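You operate a simulated robot arm through the tools that you are given. There is no shell and no other tool. Be economical: measure what you need, move in short steps, check, and stop when the job is done.

Carry out the task below with a simulated two-armed robot. There is one attempt and no reset: what you move stays moved.

## Task
Pick up the purple capsule with one hand, pass it to the other hand and put it on the back of the grey table.

The check looks at the end state, three seconds after you hand in, the way a careful person would. Anything else that was tipped, shoved, dropped, spilled or broken makes it a failure.

## Robot
Two 7-joint arms with two-finger grippers on one trunk, on a base that drives. Base frame: it is fixed to the floor where the robot stands at the start and does not move with it; the origin is under the middle of the robot, x ahead of it, y to its left, z up; the surface under the hand at the start is at about z = 0.86. Units: m, rad, N and s.
The left shoulder is at the start at [0.051, 0.175, 1.177], the right one opposite. With the tool pointing down near the work surface each hand reaches from about 0.24 to 0.86 m from the robot's upright axis, wherever it stands, measured 20 degrees to its own side. Places, roughly: back of the grey table (134x15 cm) [-2.06, -0.88, 0.8]. Payload 2.94 kg a hand.
Tool frame (each hand has its own): the origin (TCP) lies between the finger pads and is the grasp point; the fingertips stand 0.03 m ahead of it; z points along the fingers, y is the line along which they close. Largest opening 0.138 m; the body of the gripper starts 0.109 m behind the TCP.
Orientation is told as [roll, pitch, yaw] about the base's x, y, z axes, in that order, counted from this pose: with the fingers straight down and closing along the base's y, the tool's x points along the base's -x, its y along +y and its z along -z.

## Interface
- The arms move only by the tool arm_command. It takes "left_rows", "right_rows" or both (then of equal length, played together; a hand with none holds still); each is text: rows parted by semicolons, each of 7 numbers parted by spaces: the shift along the tool's x, y, z in mm, then the turn, a rotation vector about the tool's x, y, z in rad, then the finger opening in mm, from 0 to 138. In form: x y z ax ay az fingers; .... A call has 1 to 8 rows; each row shifts and turns the commanded pose from where the row before left it, along the tool's axes as they then stand. Each row takes 0.2 s and may step no farther than 0.05 m and 0.15 rad from the row before; otherwise, or with a gripper value out of range, the whole call is refused. Where a pose cannot be reached the arm comes as near as it can. A force on the tool above 40 N (or 10 N above the force at the start of the call, whichever is more), or a blocked arm, ends the call early, and 0.2 s more pass. Each finger halts on what it meets, pressing with about 27 N; the grip force reading is that of the motor and also rises with nothing between the fingers. The clock runs only during rows and for 0.2 s after the last one: add rows that do not move to give the fingers time. It gives the time, the measured TCP pose, the force on the tool (base axes), the opening and the grip force at its end, in the units of the frame above (readings bear some noise), with the torque about the TCP (base axes, N m) and any sound that the robot's microphone picked up.
- Cameras (640 x 400 px; columns grow to the right, rows downward): "scene" is now at [0.1355, 0.0143, 1.664]; the picture's right is [0.20, -0.98, 0.00], its down [-0.63, -0.13, -0.77] and it looks along [0.75, 0.15, -0.64] (base axes); focal length 277 px, centre (320, 200). "left" rides on the left gripper at [0.071, -0.019, -0.146] in its tool frame; the picture's right is [0.26, 0.97, 0.00], its down [-0.85, 0.23, -0.48] and it looks along [-0.46, 0.12, 0.88] (tool axes); focal length 280 px, centre (320, 200). "right" rides on the right gripper at [0.071, 0.019, -0.146] in its tool frame; the picture's right is [-0.26, 0.97, 0.00], its down [-0.85, -0.23, -0.48] and it looks along [-0.46, -0.12, 0.88] (tool axes); focal length 280 px, centre (320, 200). There is no depth. A picture from a camera that has moved, and an enlarged one, comes with that camera's place and axes in the base frame and with its lens. The place of the scene camera against the robot may be out by one fixed shift of up to 0.012 m in any direction.
- snapshot(camera): a new picture of that camera. No time passes.
- slide_trunk(by): slides the trunk up (or, below 0, down) by that many m; the arms and the scene camera ride with it, the base frame stays. It gives what a move gives, with no picture.
- base_move(legs): drives the robot by 1 to 6 legs, each [ahead, turn to the left] in m and rad, along the robot's own axes; the way and the turn of a leg run together, so that a leg with both is an arc; at most 1.5 m and 3.142 rad a leg. The arms and the cameras ride along, it lands a little off, and it stops where it bumps. It gives what a move gives.
- head_to(pan, tilt): turns the head with the scene camera to pan (to the left, within 2.094 rad either way) and tilt (down, from -0.506 to 1.204), counted from straight ahead of the robot. It gives what a move gives.
- enlarge(camera, box): a new picture of the part [left, top, right, bottom] of that camera's present view, enlarged. No time passes.
- finish_job(): hands the job in; it is judged then, once.

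Work in short steps. Places have to be worked out from the pictures, the camera data and where the tool is seen: move nearer, look again, correct. Check each grasp and each placing, and mend what went wrong. You have 120 turns and 92 pictures in all, those below and enlarged ones among them. Open the grippers and draw the arms clear of the work before you hand the job in, unless the task says otherwise; then end with one line.

The tools are called after "Request:" as a command line: name --argument value ..., lists and objects as JSON in quotes. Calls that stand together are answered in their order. arm_command: Moves the arms, as the interface text tells. Its arguments: {"type":"object","properties":{"left_rows":{"type":"string"},"right_rows":{"type":"string"}},"required":[]} The other tools are called the same way: slide_trunk (by) slides the trunk up or down; base_move (legs) drives the base; head_to (pan, tilt) turns the head that bears the scene camera; snapshot (camera) takes a picture; enlarge (camera, box) takes an enlarged picture of a part of a camera's view; finish_job () hands the job in.

At the start:

```text
clock: 0.0
left_tcp_pos: [0.5822, 0.4006, 1.1494]
left_ee_rot: [-0.001, -0.001, 0.001]
left_ft_force: [0.5, 0.0, 0.7]
left_ft_torque: [0.0, 0.0, -0.03]
left_opening: 0.138
left_gripper_force: 0.0
right_tcp_pos: [0.5906, -0.0687, 1.1637]
right_ee_rot: [0.001, 0.001, -0.001]
right_ft_force: [0.3, -0.7, -0.5]
right_ft_torque: [0.0, -0.02, -0.03]
right_opening: 0.138
right_gripper_force: 0.0
trunk travel left (down, up): [-0.35, 0.384]
robot x, y, heading: [-0.0014, -0.0033, -0.006]
head pan, tilt: [0.201, 0.691]
```

scene: 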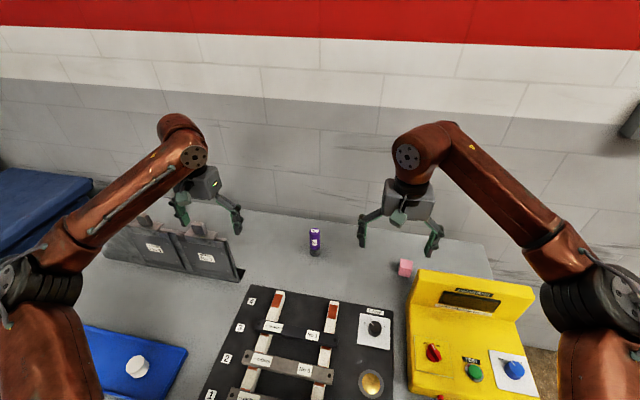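
right: 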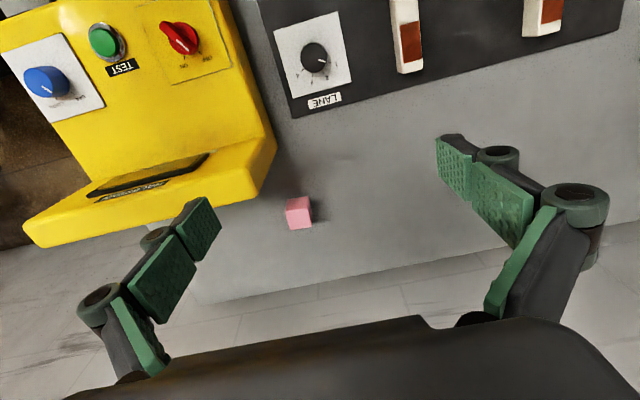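
left: 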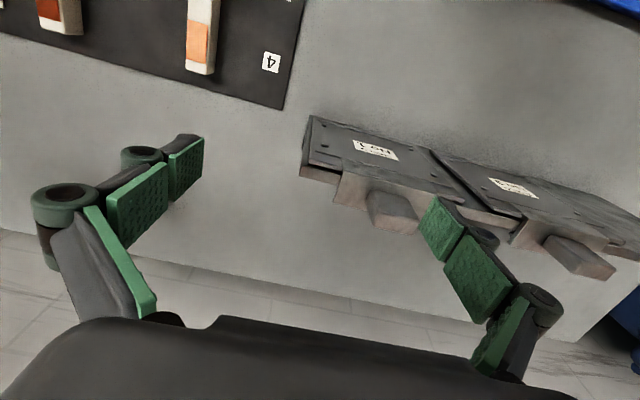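

The purple capsule stands near (0.77, 0.16) on the bench. I'll take a closer look at it first.

Request:
enlarge --camera "scene" --box '[260, 200, 420, 300]'

```text
4.00 times, centred on (340, 250) of scene
camera zoom: at [0.1355, 0.0143, 1.664], right [0.2, -0.98, 0.0], down [-0.63, -0.13, -0.77], along [0.75, 0.15, -0.64], focal length 1108 px, centre (240, 0)
```

zoom: 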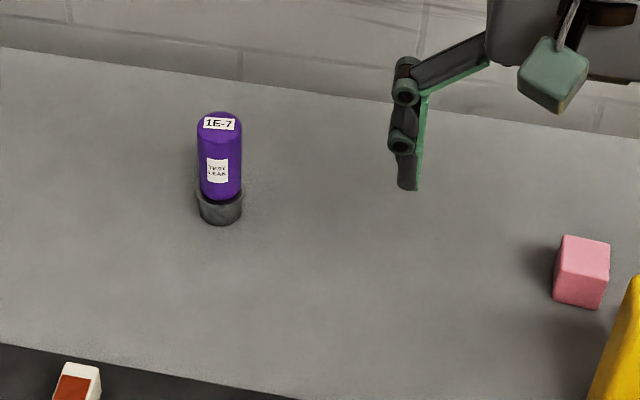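

The capsule stands in a grey cup at about (0.777, 0.162), with its top near z 0.98. Before deciding how to grip it I'll look at the destination behind the robot on the right.

Request:
head_to --pan -2.09 --tilt 0.35

Request:
snapshot --camera "scene"

```text
clock: 2.1
left_tcp_pos: [0.5834, 0.4005, 1.1481]
left_ee_rot: [0.0, 0.0, 0.0]
left_ft_force: [0.4, 0.6, 0.4]
left_ft_torque: [-0.03, 0.0, 0.01]
left_opening: 0.1381
left_gripper_force: 0.1
right_tcp_pos: [0.5906, -0.0691, 1.1644]
right_ee_rot: [0.001, 0.001, 0.0]
right_ft_force: [-0.2, 0.7, -0.1]
right_ft_torque: [0.0, -0.04, -0.02]
right_opening: 0.1381
right_gripper_force: 0.1
trunk travel left (down, up): [-0.35, 0.384]
robot x, y, heading: [0.0001, 0.0025, 0.003]
head pan, tilt: [-2.089, 0.351]
```

```text
87 pictures are left
camera scene: at [0.0059, -0.0836, 1.6947], right [-0.87, 0.49, 0.0], down [0.17, 0.3, -0.94], along [-0.47, -0.82, -0.34], focal length 277 px, centre (320, 200)
```

scene: 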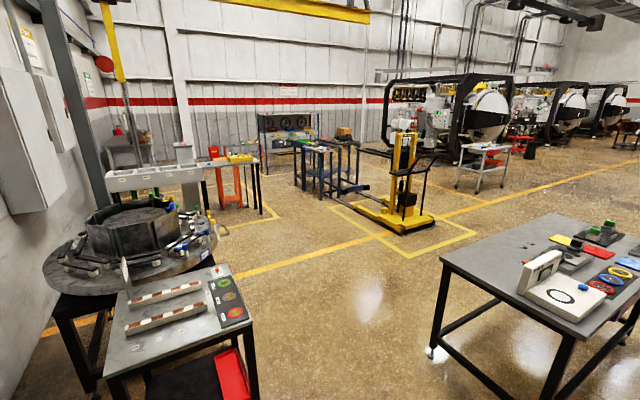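

The destination strip is the far long edge of the grey table, at y about -0.88 and clear near its x = -1.4 to -1.7 end. I plan to pick with the left hand from above, then hand over to the right hand. Now I'll bring the head back and move the left hand over the capsule at a safe height.

Request:
head_to --pan 0.2 --tilt 0.69

Request:
arm_command --left_rows "-27 -34 0 0 0 0 138;-27 -34 0 0 0 0 138;-27 -34 0 0 0 0 138;-27 -34 0 0 0 0 110;-27 -34 0 0 0 0 90;-27 -34 0 0 0 0 90;-27 -34 0 0 0 0 90"

Request:
snapshot --camera "left"

Request:
snapshot --camera "scene"

```text
clock: 4.3
left_tcp_pos: [0.5821, 0.4008, 1.1482]
left_ee_rot: [-0.001, 0.0, 0.0]
left_ft_force: [0.1, 0.2, -0.6]
left_ft_torque: [0.0, 0.02, -0.01]
left_opening: 0.138
left_gripper_force: 0.1
right_tcp_pos: [0.5912, -0.0688, 1.1643]
right_ee_rot: [-0.001, 0.002, -0.001]
right_ft_force: [0.2, -0.7, -0.3]
right_ft_torque: [0.01, 0.0, -0.01]
right_opening: 0.1376
right_gripper_force: 0.0
trunk travel left (down, up): [-0.35, 0.384]
robot x, y, heading: [0.0024, -0.0016, -0.002]
head pan, tilt: [0.201, 0.689]
```

```text
clock: 5.9
left_tcp_pos: [0.7695, 0.1591, 1.1482]
left_ee_rot: [0.004, 0.0, -0.002]
left_ft_force: [0.4, 0.2, -0.2]
left_ft_torque: [0.06, 0.05, 0.01]
left_opening: 0.0899
left_gripper_force: 0.1
right_tcp_pos: [0.5923, -0.0734, 1.1628]
right_ee_rot: [0.004, 0.001, 0.001]
right_ft_force: [-0.6, -0.8, 0.2]
right_ft_torque: [0.13, -0.02, 0.02]
right_opening: 0.138
right_gripper_force: 0.1
trunk travel left (down, up): [-0.35, 0.384]
robot x, y, heading: [0.0002, 0.0003, 0.002]
head pan, tilt: [0.201, 0.689]
```

```text
86 pictures are left
camera left: at [0.6998, 0.1386, 1.2939], right [-0.26, 0.97, 0.0], down [0.85, 0.23, 0.48], along [0.46, 0.13, -0.88], focal length 280 px, centre (320, 200)
```

left: 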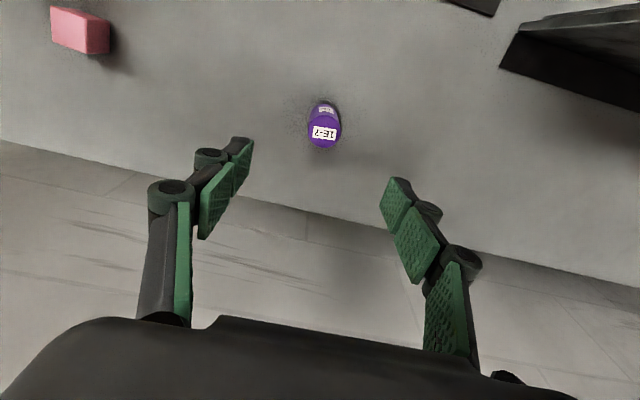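

```text
85 pictures are left
camera scene: at [0.1363, 0.0087, 1.6642], right [0.2, -0.98, 0.0], down [-0.62, -0.12, -0.77], along [0.76, 0.16, -0.64], focal length 277 px, centre (320, 200)
```

scene: 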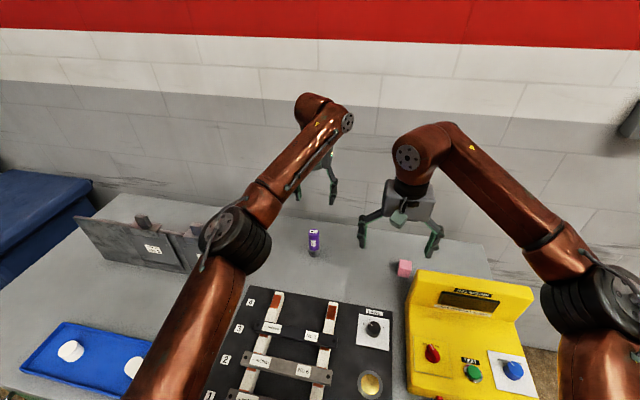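

Wrist view puts the capsule at about (0.775, 0.166). I'll correct for that, go halfway down, keeping the tips above the capsule, and look again.

Request:
arm_command --left_rows "-6 7 32 0 0 0 90;0 0 32 0 0 0 90;0 0 32 0 0 0 90;0 0 0 0 0 0 90"

Request:
snapshot --camera "left"

```text
clock: 6.9
left_tcp_pos: [0.7767, 0.1707, 1.0546]
left_ee_rot: [0.0, -0.003, -0.001]
left_ft_force: [0.7, -0.2, 0.3]
left_ft_torque: [0.02, -0.01, 0.02]
left_opening: 0.0902
left_gripper_force: 0.0
right_tcp_pos: [0.5898, -0.0701, 1.1639]
right_ee_rot: [0.001, 0.001, 0.001]
right_ft_force: [-0.2, 0.1, 0.4]
right_ft_torque: [0.0, -0.04, 0.01]
right_opening: 0.1379
right_gripper_force: 0.0
trunk travel left (down, up): [-0.35, 0.384]
robot x, y, heading: [0.0024, -0.0018, -0.003]
head pan, tilt: [0.201, 0.689]
```

```text
84 pictures are left
camera left: at [0.7074, 0.1502, 1.2006], right [-0.26, 0.97, 0.0], down [0.85, 0.23, 0.48], along [0.46, 0.12, -0.88], focal length 280 px, centre (320, 200)
```

left: 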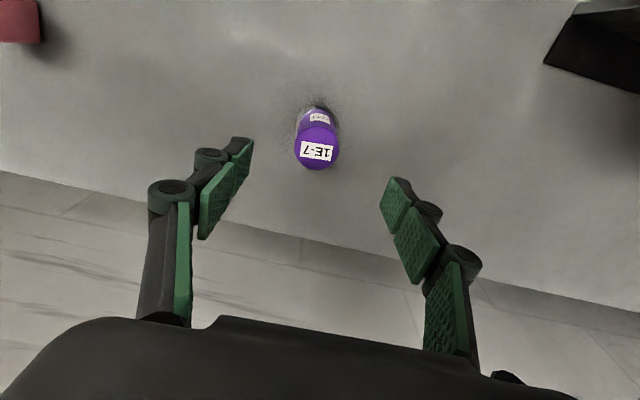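

The capsule top sits about 2 mm to -y of the tool axis. I'll correct that, descend to TCP z about 0.955, and stay open for now.

Request:
arm_command --left_rows "0 -2 33 0 0 0 90;0 0 33 0 0 0 80;0 0 33 0 0 0 70;0 0 0 0 0 0 70"

Request:
snapshot --camera "left"

Request:
enlarge --camera "scene" --box '[260, 200, 420, 300]'

```text
clock: 7.9
left_tcp_pos: [0.7769, 0.1679, 0.9552]
left_ee_rot: [0.0, 0.002, 0.001]
left_ft_force: [-0.2, 0.4, 0.6]
left_ft_torque: [-0.02, -0.03, 0.01]
left_opening: 0.07
left_gripper_force: 0.0
right_tcp_pos: [0.5897, -0.0698, 1.1648]
right_ee_rot: [0.002, -0.001, 0.0]
right_ft_force: [-0.3, 0.4, 0.5]
right_ft_torque: [0.02, -0.05, 0.0]
right_opening: 0.1381
right_gripper_force: 0.1
trunk travel left (down, up): [-0.35, 0.384]
robot x, y, heading: [0.0008, -0.0007, -0.0]
head pan, tilt: [0.201, 0.689]
```

```text
83 pictures are left
camera left: at [0.7078, 0.1481, 1.0999], right [-0.26, 0.97, 0.0], down [0.85, 0.23, 0.48], along [0.46, 0.12, -0.88], focal length 280 px, centre (320, 200)
```

left: 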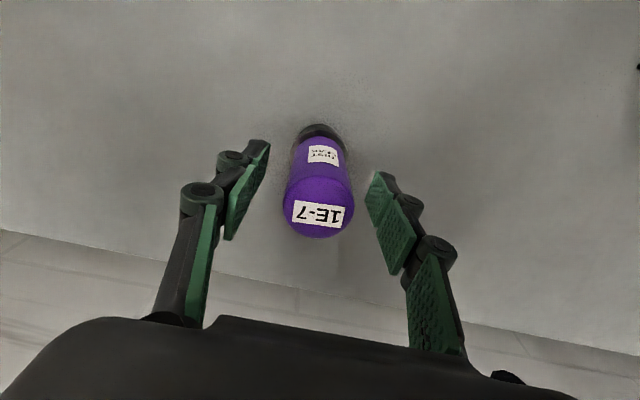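

```text
4.00 times, centred on (340, 250) of scene
camera zoom: at [0.1348, 0.0138, 1.6643], right [0.2, -0.98, 0.0], down [-0.62, -0.13, -0.77], along [0.76, 0.15, -0.64], focal length 1108 px, centre (240, 0)
```

zoom: 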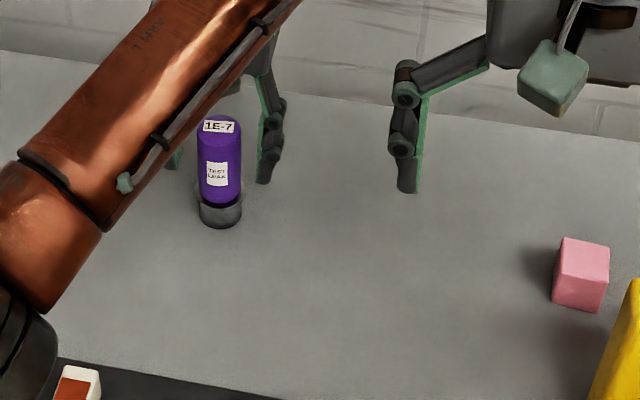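

The capsule is centred between the pads. I'll close and hold.

Request:
arm_command --left_rows "0 0 0 0 0 0 50;0 0 0 0 0 0 30;0 0 0 0 0 0 20;0 0 0 0 0 0 20"

Request:
snapshot --camera "left"

```text
clock: 8.9
left_tcp_pos: [0.7778, 0.1683, 0.9538]
left_ee_rot: [-0.001, 0.0, -0.001]
left_ft_force: [-0.9, -0.6, 1.2]
left_ft_torque: [-0.02, 0.11, 0.0]
left_opening: 0.0381
left_gripper_force: 26.9
right_tcp_pos: [0.5912, -0.0691, 1.1642]
right_ee_rot: [0.001, -0.001, 0.001]
right_ft_force: [1.1, -0.5, -1.3]
right_ft_torque: [-0.01, 0.02, -0.03]
right_opening: 0.138
right_gripper_force: 0.1
trunk travel left (down, up): [-0.35, 0.384]
robot x, y, heading: [0.0013, 0.0002, -0.0]
head pan, tilt: [0.201, 0.689]
```

```text
81 pictures are left
camera left: at [0.7082, 0.1481, 1.0997], right [-0.26, 0.97, 0.0], down [0.85, 0.23, 0.48], along [0.46, 0.12, -0.88], focal length 280 px, centre (320, 200)
```

left: 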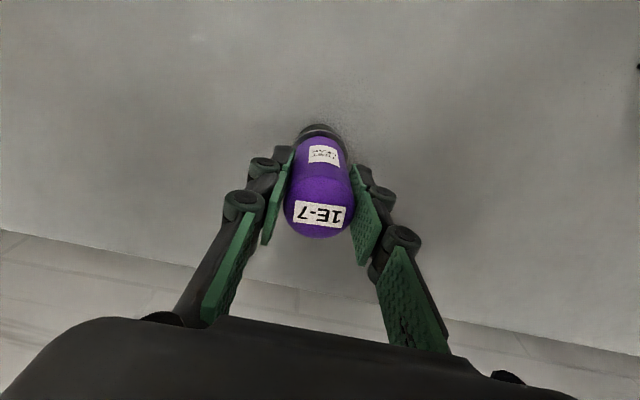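

The grip is firm at 38 mm. I'll lift slowly straight up and check whether the grey cup stays behind.

Request:
arm_command --left_rows "0 0 -10 0 0 0 20;0 0 -10 0 0 0 20;0 0 -15 0 0 0 20;0 0 -20 0 0 0 20;0 0 -20 0 0 0 20;0 0 0 0 0 0 20"

Request:
enlarge --camera "scene" --box '[260, 180, 420, 280]'

```text
clock: 10.3
left_tcp_pos: [0.7765, 0.1665, 1.0289]
left_ee_rot: [0.002, 0.002, 0.0]
left_ft_force: [-0.2, 0.4, -1.5]
left_ft_torque: [0.03, 0.01, -0.02]
left_opening: 0.0381
left_gripper_force: 27.1
right_tcp_pos: [0.5918, -0.0695, 1.163]
right_ee_rot: [0.0, 0.0, 0.0]
right_ft_force: [0.2, -0.2, -0.9]
right_ft_torque: [0.0, -0.01, 0.01]
right_opening: 0.1378
right_gripper_force: 0.0
trunk travel left (down, up): [-0.35, 0.384]
robot x, y, heading: [-0.002, -0.0001, 0.001]
head pan, tilt: [0.201, 0.689]
```

```text
4.00 times, centred on (340, 230) of scene
camera zoom: at [0.1365, 0.0143, 1.664], right [0.2, -0.98, 0.0], down [-0.62, -0.13, -0.77], along [0.76, 0.15, -0.64], focal length 1108 px, centre (240, 80)
```

zoom: 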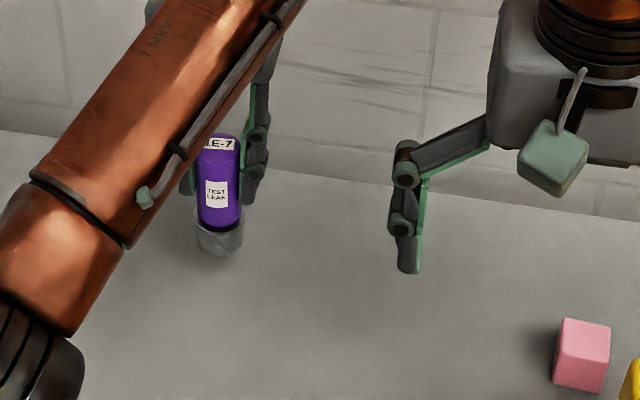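

The grey end came up with it, so it is the capsule's own cap and the bottom lies about 94 mm below the TCP. I'll lift further, pull in over the bench, then back away from the bench before the handover.

Request:
arm_command --left_rows "0 0 -40 0 0 0 20;0 0 -40 0 0 0 20;0 0 -40 0 0 0 20;0 0 -40 0 0 0 20;20 0 -20 0 0 0 20;30 0 0 0 0 0 20;0 0 0 0 0 0 20"

Request:
base_move --legs '[[-0.5, 0]]'

Request:
snapshot --camera "scene"

```text
clock: 11.9
left_tcp_pos: [0.7519, 0.1663, 1.1906]
left_ee_rot: [0.002, 0.006, -0.006]
left_ft_force: [0.1, -0.3, -3.2]
left_ft_torque: [0.03, -0.02, 0.03]
left_opening: 0.038
left_gripper_force: 27.0
left hand out of reach, approached as far as the arm can: row 4, 5, 6
right_tcp_pos: [0.5902, -0.0694, 1.1641]
right_ee_rot: [0.0, 0.002, 0.001]
right_ft_force: [-0.6, -0.7, 0.3]
right_ft_torque: [0.04, -0.04, 0.0]
right_opening: 0.1379
right_gripper_force: 0.0
trunk travel left (down, up): [-0.35, 0.384]
robot x, y, heading: [0.0012, -0.0019, 0.003]
head pan, tilt: [0.201, 0.689]
```

```text
clock: 13.2
left_tcp_pos: [0.6188, -0.0455, 1.4341]
left_ee_rot: [0.437, -0.459, -0.73]
left_ft_force: [-6.7, -5.0, -4.5]
left_ft_torque: [0.64, -0.53, 0.44]
left_opening: 0.0375
left_gripper_force: 27.0
right_tcp_pos: [0.3839, -0.0864, 1.214]
right_ee_rot: [0.02, -0.092, -0.093]
right_ft_force: [9.8, 5.8, 5.8]
right_ft_torque: [-0.77, 1.44, -0.04]
right_opening: 0.1381
right_gripper_force: 0.0
trunk travel left (down, up): [-0.35, 0.384]
robot x, y, heading: [-0.1017, -0.0012, -0.012]
head pan, tilt: [0.201, 0.689]
stopped in leg 1: the robot was blocked; the commanded pose is now the measured one
```

```text
79 pictures are left
camera scene: at [0.0418, 0.0225, 1.6653], right [0.19, -0.98, 0.01], down [-0.63, -0.13, -0.77], along [0.75, 0.14, -0.64], focal length 277 px, centre (320, 200)
```

scene: 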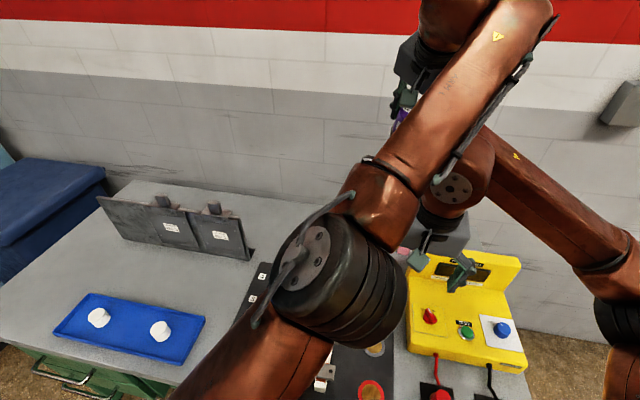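

The left arm swung during the drive: it was near its reach limit, and it now seems to rest against the right arm. The capsule is still gripped. I'll look from the wrist cameras before untangling.

Request:
snapshot --camera "left"

Request:
snapshot --camera "right"

Request:
enlarge --camera "scene" --box '[360, 0, 640, 300]'

```text
78 pictures are left
camera left: at [0.4795, -0.0277, 1.5134], right [0.27, 0.93, 0.25], down [0.4, -0.34, 0.85], along [0.88, -0.13, -0.46], focal length 280 px, centre (320, 200)
```

left: 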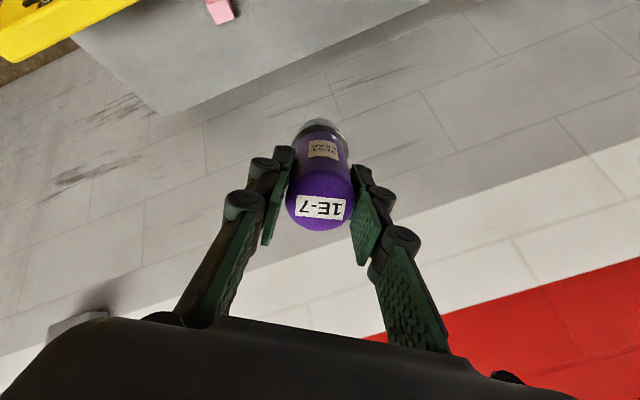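

```text
77 pictures are left
camera right: at [0.3011, -0.0643, 1.3521], right [0.35, 0.94, 0.04], down [0.78, -0.31, 0.55], along [0.53, -0.16, -0.84], focal length 280 px, centre (320, 200)
```

right: 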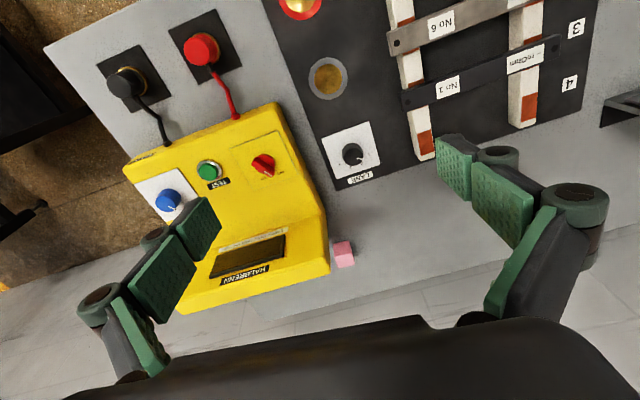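

```text
1.33 times, centred on (500, 150) of scene
camera zoom: at [0.0418, 0.0225, 1.6653], right [0.19, -0.98, 0.01], down [-0.63, -0.13, -0.77], along [0.75, 0.14, -0.64], focal length 369 px, centre (80, 267)
```

zoom: 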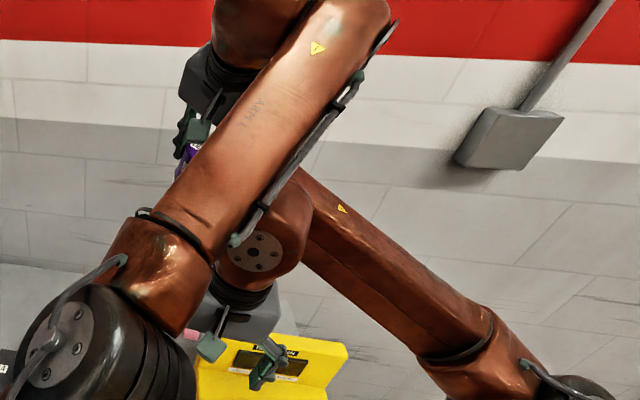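

The left forearm touches the right wrist; nothing on the bench was disturbed. I'll move the right hand away to its own side and slightly down.

Request:
arm_command --right_rows "0 -30 5 0 0 0 138;0 -40 0 0 0 0 138;0 -40 0 0 0 0 138;0 -40 0 0 0 0 138;0 -40 0 0 0 0 138;0 -40 0 0 0 0 138"

Request:
snapshot --camera "scene"

```text
clock: 13.7
left_tcp_pos: [0.6982, -0.0207, 1.3523]
left_ee_rot: [0.251, -0.377, -0.577]
left_ft_force: [4.0, -8.5, -3.1]
left_ft_torque: [0.51, 0.17, 0.2]
left_opening: 0.0381
left_gripper_force: 26.4
right_tcp_pos: [0.4446, -0.1168, 1.1878]
right_ee_rot: [0.012, -0.032, -0.086]
right_ft_force: [-1.3, 3.6, -0.6]
right_ft_torque: [-0.46, -0.2, -0.08]
right_opening: 0.1379
right_gripper_force: 0.2
trunk travel left (down, up): [-0.35, 0.384]
robot x, y, heading: [-0.1056, 0.0017, -0.015]
head pan, tilt: [0.201, 0.689]
stopped in row 2 (left hand): the arm was blocked; the commanded pose is now the measured one
```

```text
75 pictures are left
camera scene: at [0.1174, 0.0263, 1.6623], right [0.19, -0.98, 0.0], down [-0.66, -0.13, -0.74], along [0.72, 0.14, -0.68], focal length 277 px, centre (320, 200)
```

scene: 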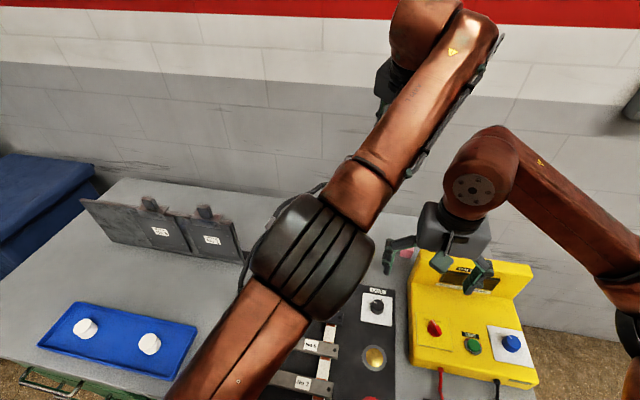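

The readings suggest the arm or robot is still settling. I'll let a short hold pass with the right hand moving a bit away, and recheck.

Request:
arm_command --right_rows "0 0 0 0 0 0 138;0 0 0 0 0 0 138;0 0 0 0 0 0 138;0 0 0 0 0 0 138"

Request:
snapshot --camera "scene"

```text
clock: 14.1
left_tcp_pos: [0.7068, -0.0009, 1.4635]
left_ee_rot: [0.359, -0.412, -0.519]
left_ft_force: [-44.4, 50.5, 34.7]
left_ft_torque: [-3.78, -0.88, -2.61]
left_opening: 0.038
left_gripper_force: 28.0
right_tcp_pos: [0.4186, -0.1462, 1.2209]
right_ee_rot: [0.061, -0.033, -0.121]
right_ft_force: [4.4, -5.1, -0.9]
right_ft_torque: [0.69, 0.68, 0.04]
right_opening: 0.1379
right_gripper_force: 0.0
trunk travel left (down, up): [-0.35, 0.384]
robot x, y, heading: [-0.1007, -0.0019, -0.01]
head pan, tilt: [0.201, 0.689]
stopped in row 1 (left hand): the arm was blocked; the commanded pose is now the measured one
```

```text
74 pictures are left
camera scene: at [0.2066, 0.0104, 1.662], right [0.19, -0.98, -0.02], down [-0.7, -0.12, -0.7], along [0.69, 0.15, -0.71], focal length 277 px, centre (320, 200)
```

scene: 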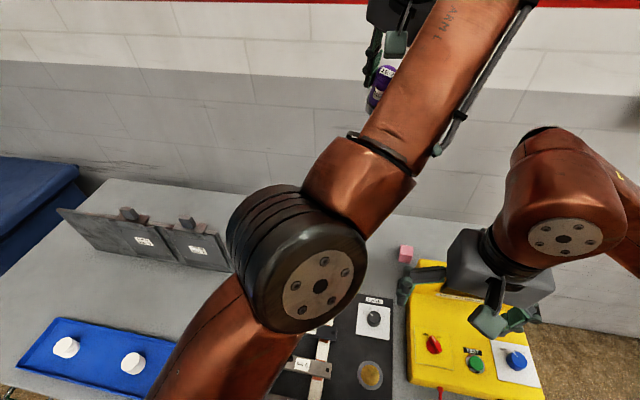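

The camera pose shows the robot leaning forward about 0.1 rad. I'll pull both hands gently back toward the body to bring the weight back, then recheck.

Request:
arm_command --left_rows "30 4 -12 0 0 0 20;30 4 -12 0 0 0 20" --right_rows "20 0 0 0 0 0 138;20 0 0 0 0 0 138"

Request:
snapshot --camera "scene"

```text
clock: 14.4
left_tcp_pos: [0.7024, -0.0495, 1.4846]
left_ee_rot: [0.053, -0.601, -0.469]
left_ft_force: [12.3, -7.9, -37.2]
left_ft_torque: [1.07, -0.56, 0.91]
left_opening: 0.0385
left_gripper_force: 27.5
left hand out of reach, approached as far as the arm can: row 1
right_tcp_pos: [0.3444, -0.1167, 1.2829]
right_ee_rot: [0.133, -0.189, -0.051]
right_ft_force: [-3.7, 12.6, 6.4]
right_ft_torque: [-1.62, -0.41, -0.35]
right_opening: 0.1383
right_gripper_force: 0.1
trunk travel left (down, up): [-0.35, 0.384]
robot x, y, heading: [-0.0879, -0.0045, 0.013]
head pan, tilt: [0.201, 0.689]
stopped in row 1 (left hand): the arm was blocked; the commanded pose is now the measured one
```

```text
73 pictures are left
camera scene: at [0.2198, 0.0416, 1.6618], right [0.21, -0.98, -0.01], down [-0.7, -0.15, -0.7], along [0.68, 0.15, -0.71], focal length 277 px, centre (320, 200)
```

scene: 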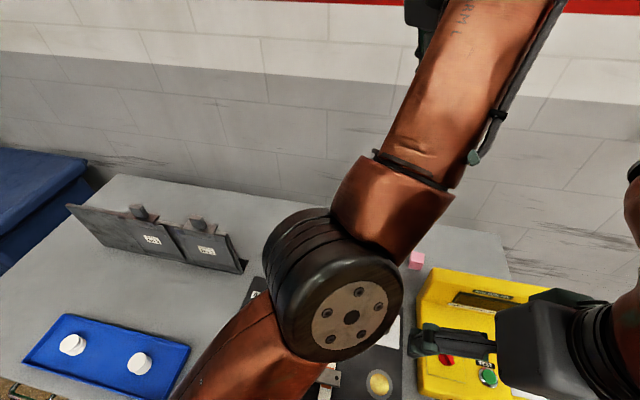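

The lean seems to have slowed. I'll hold both arms for a single row to see whether it settles.

Request:
arm_command --right_rows "0 0 0 0 0 0 138"

Request:
snapshot --camera "left"

Request:
snapshot --camera "scene"

```text
clock: 14.7
left_tcp_pos: [0.585, -0.1899, 1.4798]
left_ee_rot: [0.233, -0.494, -0.756]
left_ft_force: [4.1, 1.1, -3.1]
left_ft_torque: [-0.07, 0.45, -0.13]
left_opening: 0.0381
left_gripper_force: 27.1
right_tcp_pos: [0.2538, -0.1687, 1.2889]
right_ee_rot: [0.193, -0.32, -0.036]
right_ft_force: [0.5, -2.5, 0.4]
right_ft_torque: [0.34, -0.03, 0.14]
right_opening: 0.1381
right_gripper_force: 0.0
trunk travel left (down, up): [-0.35, 0.384]
robot x, y, heading: [-0.0894, -0.0066, 0.013]
head pan, tilt: [0.201, 0.689]
stopped in row 1 (left hand): the force on the tool passed its limit at 96 N (the readings are from after the stop); the commanded pose is now the measured one
```

```text
72 pictures are left
camera left: at [0.4584, -0.1403, 1.5667], right [0.4, 0.91, 0.07], down [0.44, -0.26, 0.86], along [0.8, -0.31, -0.51], focal length 280 px, centre (320, 200)
```

left: 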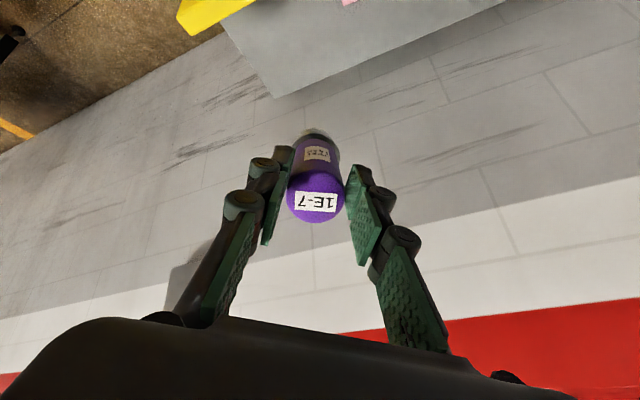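

```text
71 pictures are left
camera scene: at [0.2027, -0.0104, 1.6618], right [0.21, -0.98, -0.03], down [-0.69, -0.12, -0.71], along [0.69, 0.17, -0.7], focal length 277 px, centre (320, 200)
```

scene: 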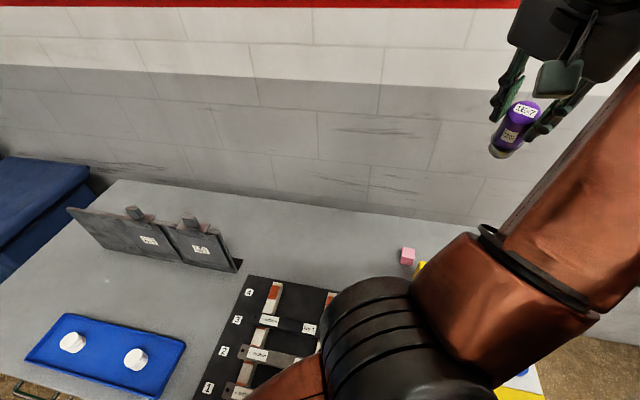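

The lean is easing back. The left forearm crosses over the right arm, so I'll move the left hand slowly to its own side (+y).

Request:
arm_command --left_rows "12 15 -3 0 0 0 20;12 15 -3 0 0 0 20;12 15 -3 0 0 0 20;0 0 0 0 0 0 20"

Request:
snapshot --camera "scene"

```text
clock: 15.0
left_tcp_pos: [0.4459, -0.2392, 1.4588]
left_ee_rot: [0.431, -0.469, -0.894]
left_ft_force: [1.5, -1.4, -10.1]
left_ft_torque: [0.03, -0.07, -0.01]
left_opening: 0.0376
left_gripper_force: 27.0
right_tcp_pos: [0.0812, -0.1806, 1.2686]
right_ee_rot: [0.078, -0.326, 0.054]
right_ft_force: [4.2, 3.0, -0.6]
right_ft_torque: [-0.29, 0.35, -0.1]
right_opening: 0.138
right_gripper_force: 0.0
trunk travel left (down, up): [-0.35, 0.384]
robot x, y, heading: [-0.0874, -0.0049, 0.013]
head pan, tilt: [0.201, 0.689]
stopped in row 1 (left hand): the arm was blocked; the commanded pose is now the measured one
```

```text
70 pictures are left
camera scene: at [0.0443, -0.0599, 1.6676], right [0.21, -0.98, -0.04], down [-0.62, -0.1, -0.78], along [0.75, 0.19, -0.63], focal length 277 px, centre (320, 200)
```

scene: 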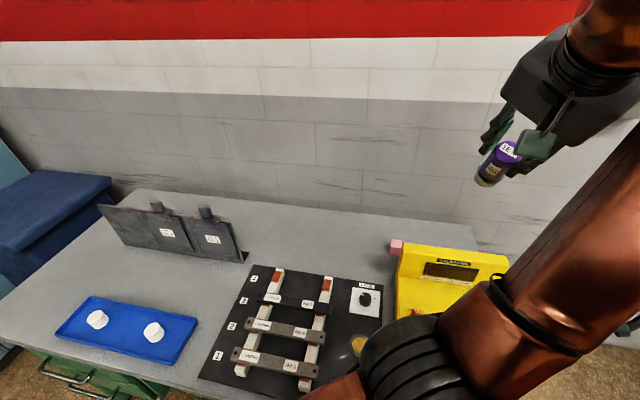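

The robot is rocking back to upright. I'll hold everything for a bit to let it damp.

Request:
arm_command --left_rows "0 0 0 0 0 0 20;0 0 0 0 0 0 20" --right_rows "0 0 0 0 0 0 138;0 0 0 0 0 0 138"

Request:
snapshot --camera "scene"

```text
clock: 15.3
left_tcp_pos: [0.4662, -0.1084, 1.453]
left_ee_rot: [0.28, -0.49, -0.773]
left_ft_force: [1.1, 8.3, -7.0]
left_ft_torque: [-0.71, 0.27, -0.42]
left_opening: 0.0382
left_gripper_force: 27.2
right_tcp_pos: [0.0797, -0.0845, 1.2812]
right_ee_rot: [0.03, -0.355, 0.106]
right_ft_force: [-158.9, -1.4, -2.7]
right_ft_torque: [-0.27, -10.56, 11.06]
right_opening: 0.1309
right_gripper_force: 0.0
trunk travel left (down, up): [-0.35, 0.384]
robot x, y, heading: [-0.0911, -0.0034, 0.009]
head pan, tilt: [0.201, 0.689]
stopped in row 1 (left hand): the arm was blocked; the commanded pose is now the measured one
```

```text
69 pictures are left
camera scene: at [0.0312, -0.0006, 1.6659], right [0.21, -0.98, -0.01], down [-0.62, -0.13, -0.78], along [0.76, 0.16, -0.63], focal length 277 px, centre (320, 200)
```

scene: 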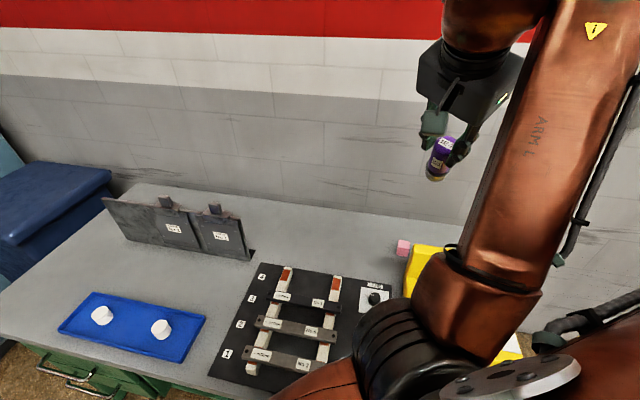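

The body is upright again, but the right hand got pressed against the trunk (159 N). I'll move it forward and outward, with the left holding.

Request:
arm_command --right_rows "-25 -8 9 0 0 0 130;-25 -8 9 0 0 0 130;-25 -8 9 0 0 0 130;0 0 0 0 0 0 130"

Request:
snapshot --camera "scene"

```text
clock: 15.6
left_tcp_pos: [0.5324, -0.0637, 1.4288]
left_ee_rot: [0.206, -0.469, -0.72]
left_ft_force: [7.4, 4.4, -15.0]
left_ft_torque: [-0.55, 0.55, -0.33]
left_opening: 0.0381
left_gripper_force: 27.2
right_tcp_pos: [0.1259, -0.0421, 1.2823]
right_ee_rot: [0.033, -0.291, 0.134]
right_ft_force: [-55.1, 7.7, 24.5]
right_ft_torque: [1.04, -3.42, 3.17]
right_opening: 0.1282
right_gripper_force: 0.0
trunk travel left (down, up): [-0.35, 0.384]
robot x, y, heading: [-0.0936, -0.0029, 0.014]
head pan, tilt: [0.201, 0.689]
stopped in row 1 (right hand): the force on the tool passed its limit at 187 N (the readings are from after the stop); the commanded pose is now the measured one
```

```text
68 pictures are left
camera scene: at [0.1199, 0.0484, 1.664], right [0.21, -0.98, 0.01], down [-0.66, -0.15, -0.74], along [0.72, 0.15, -0.67], focal length 277 px, centre (320, 200)
```

scene: 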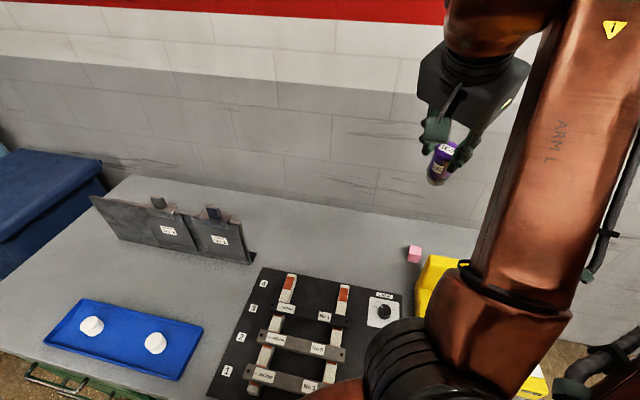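

The right hand seems caught between the left upper arm and the trunk. I'll look through its camera.

Request:
snapshot --camera "right"

Request:
head_to --pan -0.1 --tilt 1.2

Request:
snapshot --camera "scene"

```text
67 pictures are left
camera right: at [0.0155, -0.0439, 1.401], right [0.11, 0.99, 0.11], down [0.71, -0.15, 0.69], along [0.7, 0.0, -0.71], focal length 280 px, centre (320, 200)
```

right: 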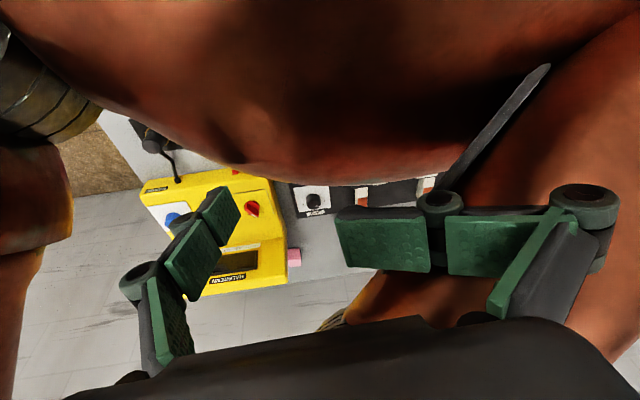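

```text
clock: 16.5
left_tcp_pos: [0.4563, -0.0991, 1.453]
left_ee_rot: [0.258, -0.493, -0.755]
left_ft_force: [-2.9, 1.1, -2.4]
left_ft_torque: [-0.06, 0.05, -0.07]
left_opening: 0.0383
left_gripper_force: 27.2
right_tcp_pos: [0.0598, -0.0781, 1.2822]
right_ee_rot: [0.024, -0.338, 0.149]
right_ft_force: [-91.2, -17.2, -20.0]
right_ft_torque: [-0.92, -3.86, 7.26]
right_opening: 0.139
right_gripper_force: 5.1
trunk travel left (down, up): [-0.35, 0.384]
robot x, y, heading: [-0.0925, 0.0001, 0.01]
head pan, tilt: [-0.099, 1.201]
```

```text
66 pictures are left
camera scene: at [-0.0109, -0.0088, 1.6303], right [-0.09, -1.0, 0.0], down [-0.92, 0.08, -0.38], along [0.37, -0.03, -0.93], focal length 277 px, centre (320, 200)
```

scene: 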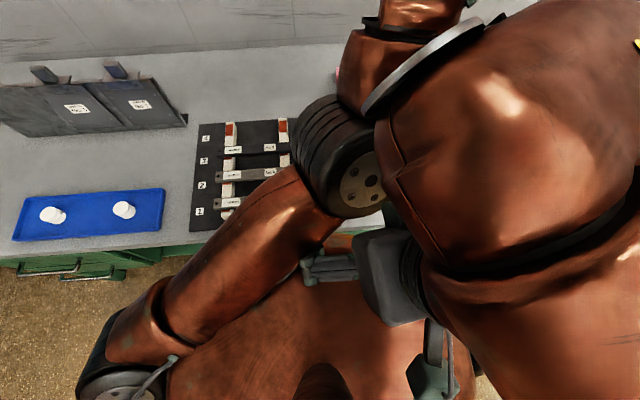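

Now settled upright. The right gripper's finger presses on the back of the left upper arm. I'll narrow the right gripper and move the hand straight to -y, away from it.

Request:
arm_command --right_rows "3 -10 -1 0 0 0 120;0 -20 0 0 0 0 105;0 -25 0 0 0 0 90;0 -25 0 0 0 0 80;0 -25 0 0 0 0 80;0 -25 0 0 0 0 80;0 0 0 0 0 0 80"

Request:
snapshot --camera "scene"

```text
clock: 17.2
left_tcp_pos: [0.4899, -0.0489, 1.5376]
left_ee_rot: [0.374, -0.727, -0.766]
left_ft_force: [2.2, 0.3, -5.0]
left_ft_torque: [0.0, 0.21, -0.01]
left_opening: 0.0383
left_gripper_force: 26.8
right_tcp_pos: [0.0676, -0.1224, 1.2679]
right_ee_rot: [0.006, -0.286, 0.087]
right_ft_force: [32.9, 1.3, 28.9]
right_ft_torque: [-1.47, -0.96, 1.28]
right_opening: 0.0962
right_gripper_force: 4.9
trunk travel left (down, up): [-0.35, 0.384]
robot x, y, heading: [-0.0954, -0.0016, 0.016]
head pan, tilt: [-0.099, 1.201]
stopped in row 3 (left hand): the arm was blocked; the commanded pose is now the measured one
```

```text
65 pictures are left
camera scene: at [0.1252, -0.0095, 1.6279], right [-0.09, -1.0, 0.01], down [-0.95, 0.08, -0.3], along [0.3, -0.03, -0.95], focal length 277 px, centre (320, 200)
```

scene: 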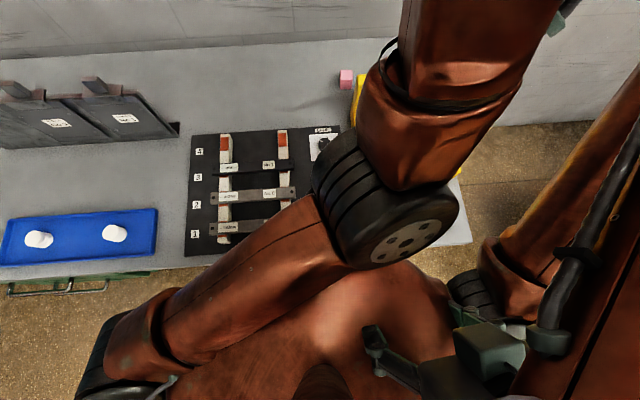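

The right hand is sliding free. I'll continue to -y with the right hand in smaller steps.

Request:
arm_command --right_rows "0 -20 0 0 0 0 90;0 -20 0 0 0 0 90;0 -20 0 0 0 0 90;0 -20 0 0 0 0 90;0 -20 0 0 0 0 90"

Request:
snapshot --camera "scene"

```text
clock: 17.5
left_tcp_pos: [0.3501, -0.0219, 1.6]
left_ee_rot: [0.506, -0.905, -0.831]
left_ft_force: [5.9, 1.3, -7.4]
left_ft_torque: [-0.02, 0.32, -0.14]
left_opening: 0.0379
left_gripper_force: 27.4
right_tcp_pos: [-0.0556, -0.1287, 1.2572]
right_ee_rot: [-0.003, -0.346, 0.074]
right_ft_force: [1.3, 1.1, 1.0]
right_ft_torque: [-0.15, 0.22, -0.05]
right_opening: 0.0959
right_gripper_force: 0.4
trunk travel left (down, up): [-0.35, 0.384]
robot x, y, heading: [-0.0883, -0.0035, 0.017]
head pan, tilt: [-0.099, 1.201]
stopped in row 1 (left hand): the arm was blocked; the commanded pose is now the measured one
```

```text
64 pictures are left
camera scene: at [0.0276, -0.0057, 1.6275], right [-0.09, -1.0, 0.0], down [-0.93, 0.08, -0.36], along [0.36, -0.03, -0.93], focal length 277 px, centre (320, 200)
```

scene: 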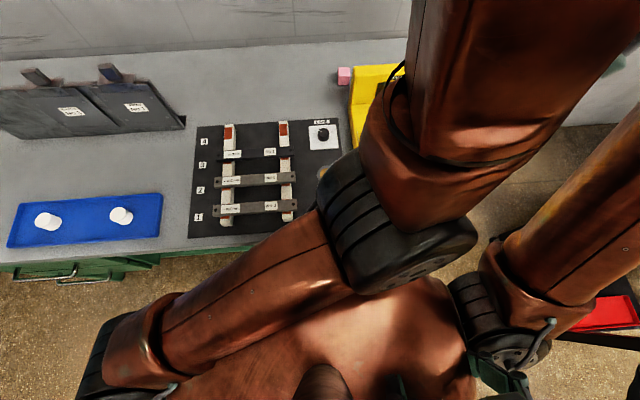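

The right hand is free of force now. A small head move lets time pass without arm commands so that the rocking can damp.

Request:
head_to --pan 0.0 --tilt 0.9

Request:
head_to --pan -0.2 --tilt 0.8

Request:
snapshot --camera "scene"

Request:
snapshot --camera "right"

```text
clock: 18.3
left_tcp_pos: [0.473, -0.0208, 1.5797]
left_ee_rot: [0.432, -0.863, -0.767]
left_ft_force: [-0.5, 3.6, -3.0]
left_ft_torque: [-0.12, 0.17, -0.24]
left_opening: 0.0382
left_gripper_force: 27.3
right_tcp_pos: [0.0443, -0.1358, 1.2647]
right_ee_rot: [0.0, -0.251, 0.058]
right_ft_force: [-14.0, -1.5, 1.1]
right_ft_torque: [0.24, -1.27, -0.04]
right_opening: 0.1115
right_gripper_force: 13.0
trunk travel left (down, up): [-0.35, 0.384]
robot x, y, heading: [-0.0891, -0.002, 0.014]
head pan, tilt: [0.0, 0.901]
```

```text
clock: 19.1
left_tcp_pos: [0.3126, -0.0394, 1.6022]
left_ee_rot: [0.517, -0.864, -0.859]
left_ft_force: [-1.2, -2.4, -2.9]
left_ft_torque: [0.23, 0.24, 0.24]
left_opening: 0.0378
left_gripper_force: 27.1
right_tcp_pos: [-0.0796, -0.1308, 1.2661]
right_ee_rot: [0.001, -0.408, 0.092]
right_ft_force: [-0.8, 1.3, 5.6]
right_ft_torque: [-0.2, 0.36, -0.08]
right_opening: 0.0958
right_gripper_force: 0.7
trunk travel left (down, up): [-0.35, 0.384]
robot x, y, heading: [-0.0927, -0.0049, 0.007]
head pan, tilt: [-0.201, 0.799]
```

```text
63 pictures are left
camera scene: at [-0.0116, -0.0191, 1.6617], right [-0.19, -0.98, 0.0], down [-0.69, 0.13, -0.71], along [0.7, -0.13, -0.7], focal length 277 px, centre (320, 200)
```

scene: 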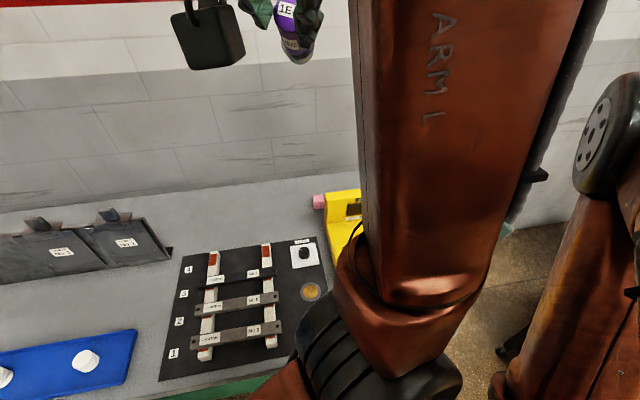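

```text
62 pictures are left
camera right: at [-0.2047, -0.1235, 1.3715], right [0.15, 0.98, 0.1], down [0.61, -0.18, 0.77], along [0.78, -0.05, -0.62], focal length 280 px, centre (320, 200)
```

right: 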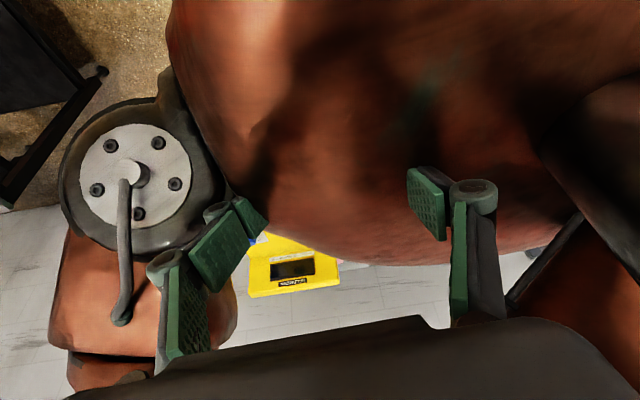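

The right hand sits above the trunk, behind its own elbow. I'll bring it forward, slightly up and outward.

Request:
arm_command --right_rows "-20 -9 0 0 0 0 95;-25 -12 2 0 0 0 95;-25 -12 2 0 0 0 95;-25 -12 2 0 0 0 95;0 0 0 0 0 0 95"

Request:
snapshot --camera "scene"

Request:
snapshot --camera "right"

```text
clock: 20.0
left_tcp_pos: [0.501, 0.0456, 1.5656]
left_ee_rot: [0.392, -0.917, -0.58]
left_ft_force: [1.5, 1.7, -4.4]
left_ft_torque: [-0.06, 0.14, -0.07]
left_opening: 0.0376
left_gripper_force: 26.8
right_tcp_pos: [0.0944, -0.1746, 1.2622]
right_ee_rot: [-0.033, -0.131, -0.046]
right_ft_force: [-1.8, 0.8, 0.9]
right_ft_torque: [-0.06, 0.12, -0.08]
right_opening: 0.1028
right_gripper_force: 0.4
trunk travel left (down, up): [-0.35, 0.384]
robot x, y, heading: [-0.0897, -0.0044, 0.011]
head pan, tilt: [-0.201, 0.799]
stopped in row 4 (right hand): the arm was blocked; the commanded pose is now the measured one
```

```text
61 pictures are left
camera scene: at [0.235, -0.011, 1.642], right [-0.08, -1.0, 0.01], down [-0.84, 0.06, -0.54], along [0.54, -0.05, -0.84], focal length 277 px, centre (320, 200)
```

scene: 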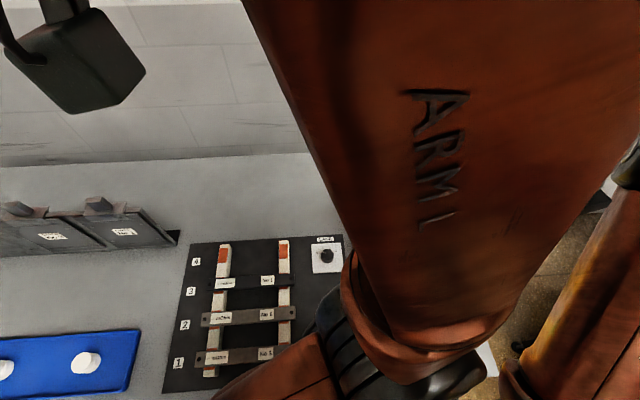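

```text
60 pictures are left
camera right: at [0.0065, -0.1485, 1.3956], right [0.31, 0.95, 0.0], down [0.77, -0.25, 0.59], along [0.56, -0.18, -0.81], focal length 280 px, centre (320, 200)
```

right: 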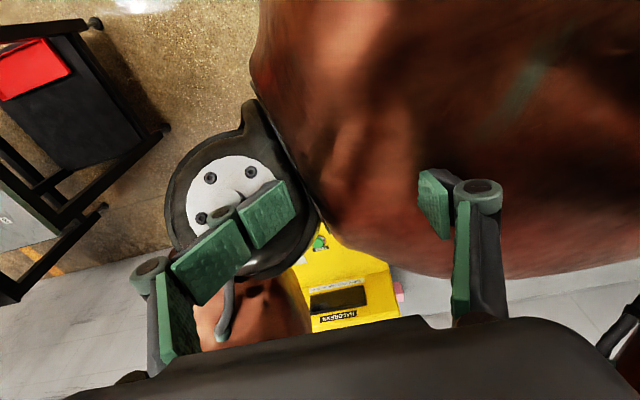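

The trunk sways more strongly when the arms move. I'll let time pass with tiny head moves and see whether the sway dies down.

Request:
head_to --pan -0.2 --tilt 0.8

Request:
head_to --pan -0.2 --tilt 0.79

Request:
head_to --pan -0.2 --tilt 0.8

Request:
head_to --pan -0.2 --tilt 0.79

```text
clock: 20.6
left_tcp_pos: [0.3195, 0.0175, 1.6108]
left_ee_rot: [0.521, -0.994, -0.766]
left_ft_force: [0.0, -2.9, -4.8]
left_ft_torque: [0.09, 0.13, 0.1]
left_opening: 0.038
left_gripper_force: 26.8
right_tcp_pos: [-0.0467, -0.1698, 1.2635]
right_ee_rot: [-0.001, -0.279, -0.002]
right_ft_force: [1.7, 2.0, 1.0]
right_ft_torque: [-0.17, 0.25, 0.03]
right_opening: 0.101
right_gripper_force: 0.1
trunk travel left (down, up): [-0.35, 0.384]
robot x, y, heading: [-0.0878, -0.002, 0.014]
head pan, tilt: [-0.201, 0.799]
```

```text
clock: 21.2
left_tcp_pos: [0.3928, -0.0085, 1.607]
left_ee_rot: [0.516, -0.936, -0.812]
left_ft_force: [-2.9, 1.9, -0.2]
left_ft_torque: [0.08, 0.2, 0.04]
left_opening: 0.0376
left_gripper_force: 27.0
right_tcp_pos: [0.0622, -0.166, 1.2723]
right_ee_rot: [0.009, -0.257, 0.026]
right_ft_force: [1.0, 3.3, 2.8]
right_ft_torque: [-0.26, -0.02, 0.02]
right_opening: 0.1003
right_gripper_force: 0.3
trunk travel left (down, up): [-0.35, 0.384]
robot x, y, heading: [-0.0904, -0.0027, 0.016]
head pan, tilt: [-0.201, 0.791]
```

```text
clock: 21.8
left_tcp_pos: [0.3859, 0.0205, 1.599]
left_ee_rot: [0.487, -0.956, -0.716]
left_ft_force: [2.7, -0.1, -3.3]
left_ft_torque: [0.07, 0.27, -0.01]
left_opening: 0.0375
left_gripper_force: 27.5
right_tcp_pos: [-0.0007, -0.1731, 1.2644]
right_ee_rot: [-0.009, -0.203, -0.025]
right_ft_force: [-2.2, 1.1, 1.2]
right_ft_torque: [-0.02, 0.18, -0.11]
right_opening: 0.1006
right_gripper_force: 0.1
trunk travel left (down, up): [-0.35, 0.384]
robot x, y, heading: [-0.0887, -0.0036, 0.01]
head pan, tilt: [-0.201, 0.799]
```

```text
clock: 22.4
left_tcp_pos: [0.3481, -0.0139, 1.6109]
left_ee_rot: [0.538, -0.952, -0.84]
left_ft_force: [6.5, -0.7, -6.0]
left_ft_torque: [0.03, 0.23, -0.06]
left_opening: 0.0376
left_gripper_force: 26.9
right_tcp_pos: [0.032, -0.1677, 1.2687]
right_ee_rot: [0.007, -0.284, 0.028]
right_ft_force: [1.8, 1.9, -0.9]
right_ft_torque: [-0.13, 0.2, -0.04]
right_opening: 0.0997
right_gripper_force: 0.1
trunk travel left (down, up): [-0.35, 0.384]
robot x, y, heading: [-0.0893, -0.0011, 0.012]
head pan, tilt: [-0.201, 0.791]
```

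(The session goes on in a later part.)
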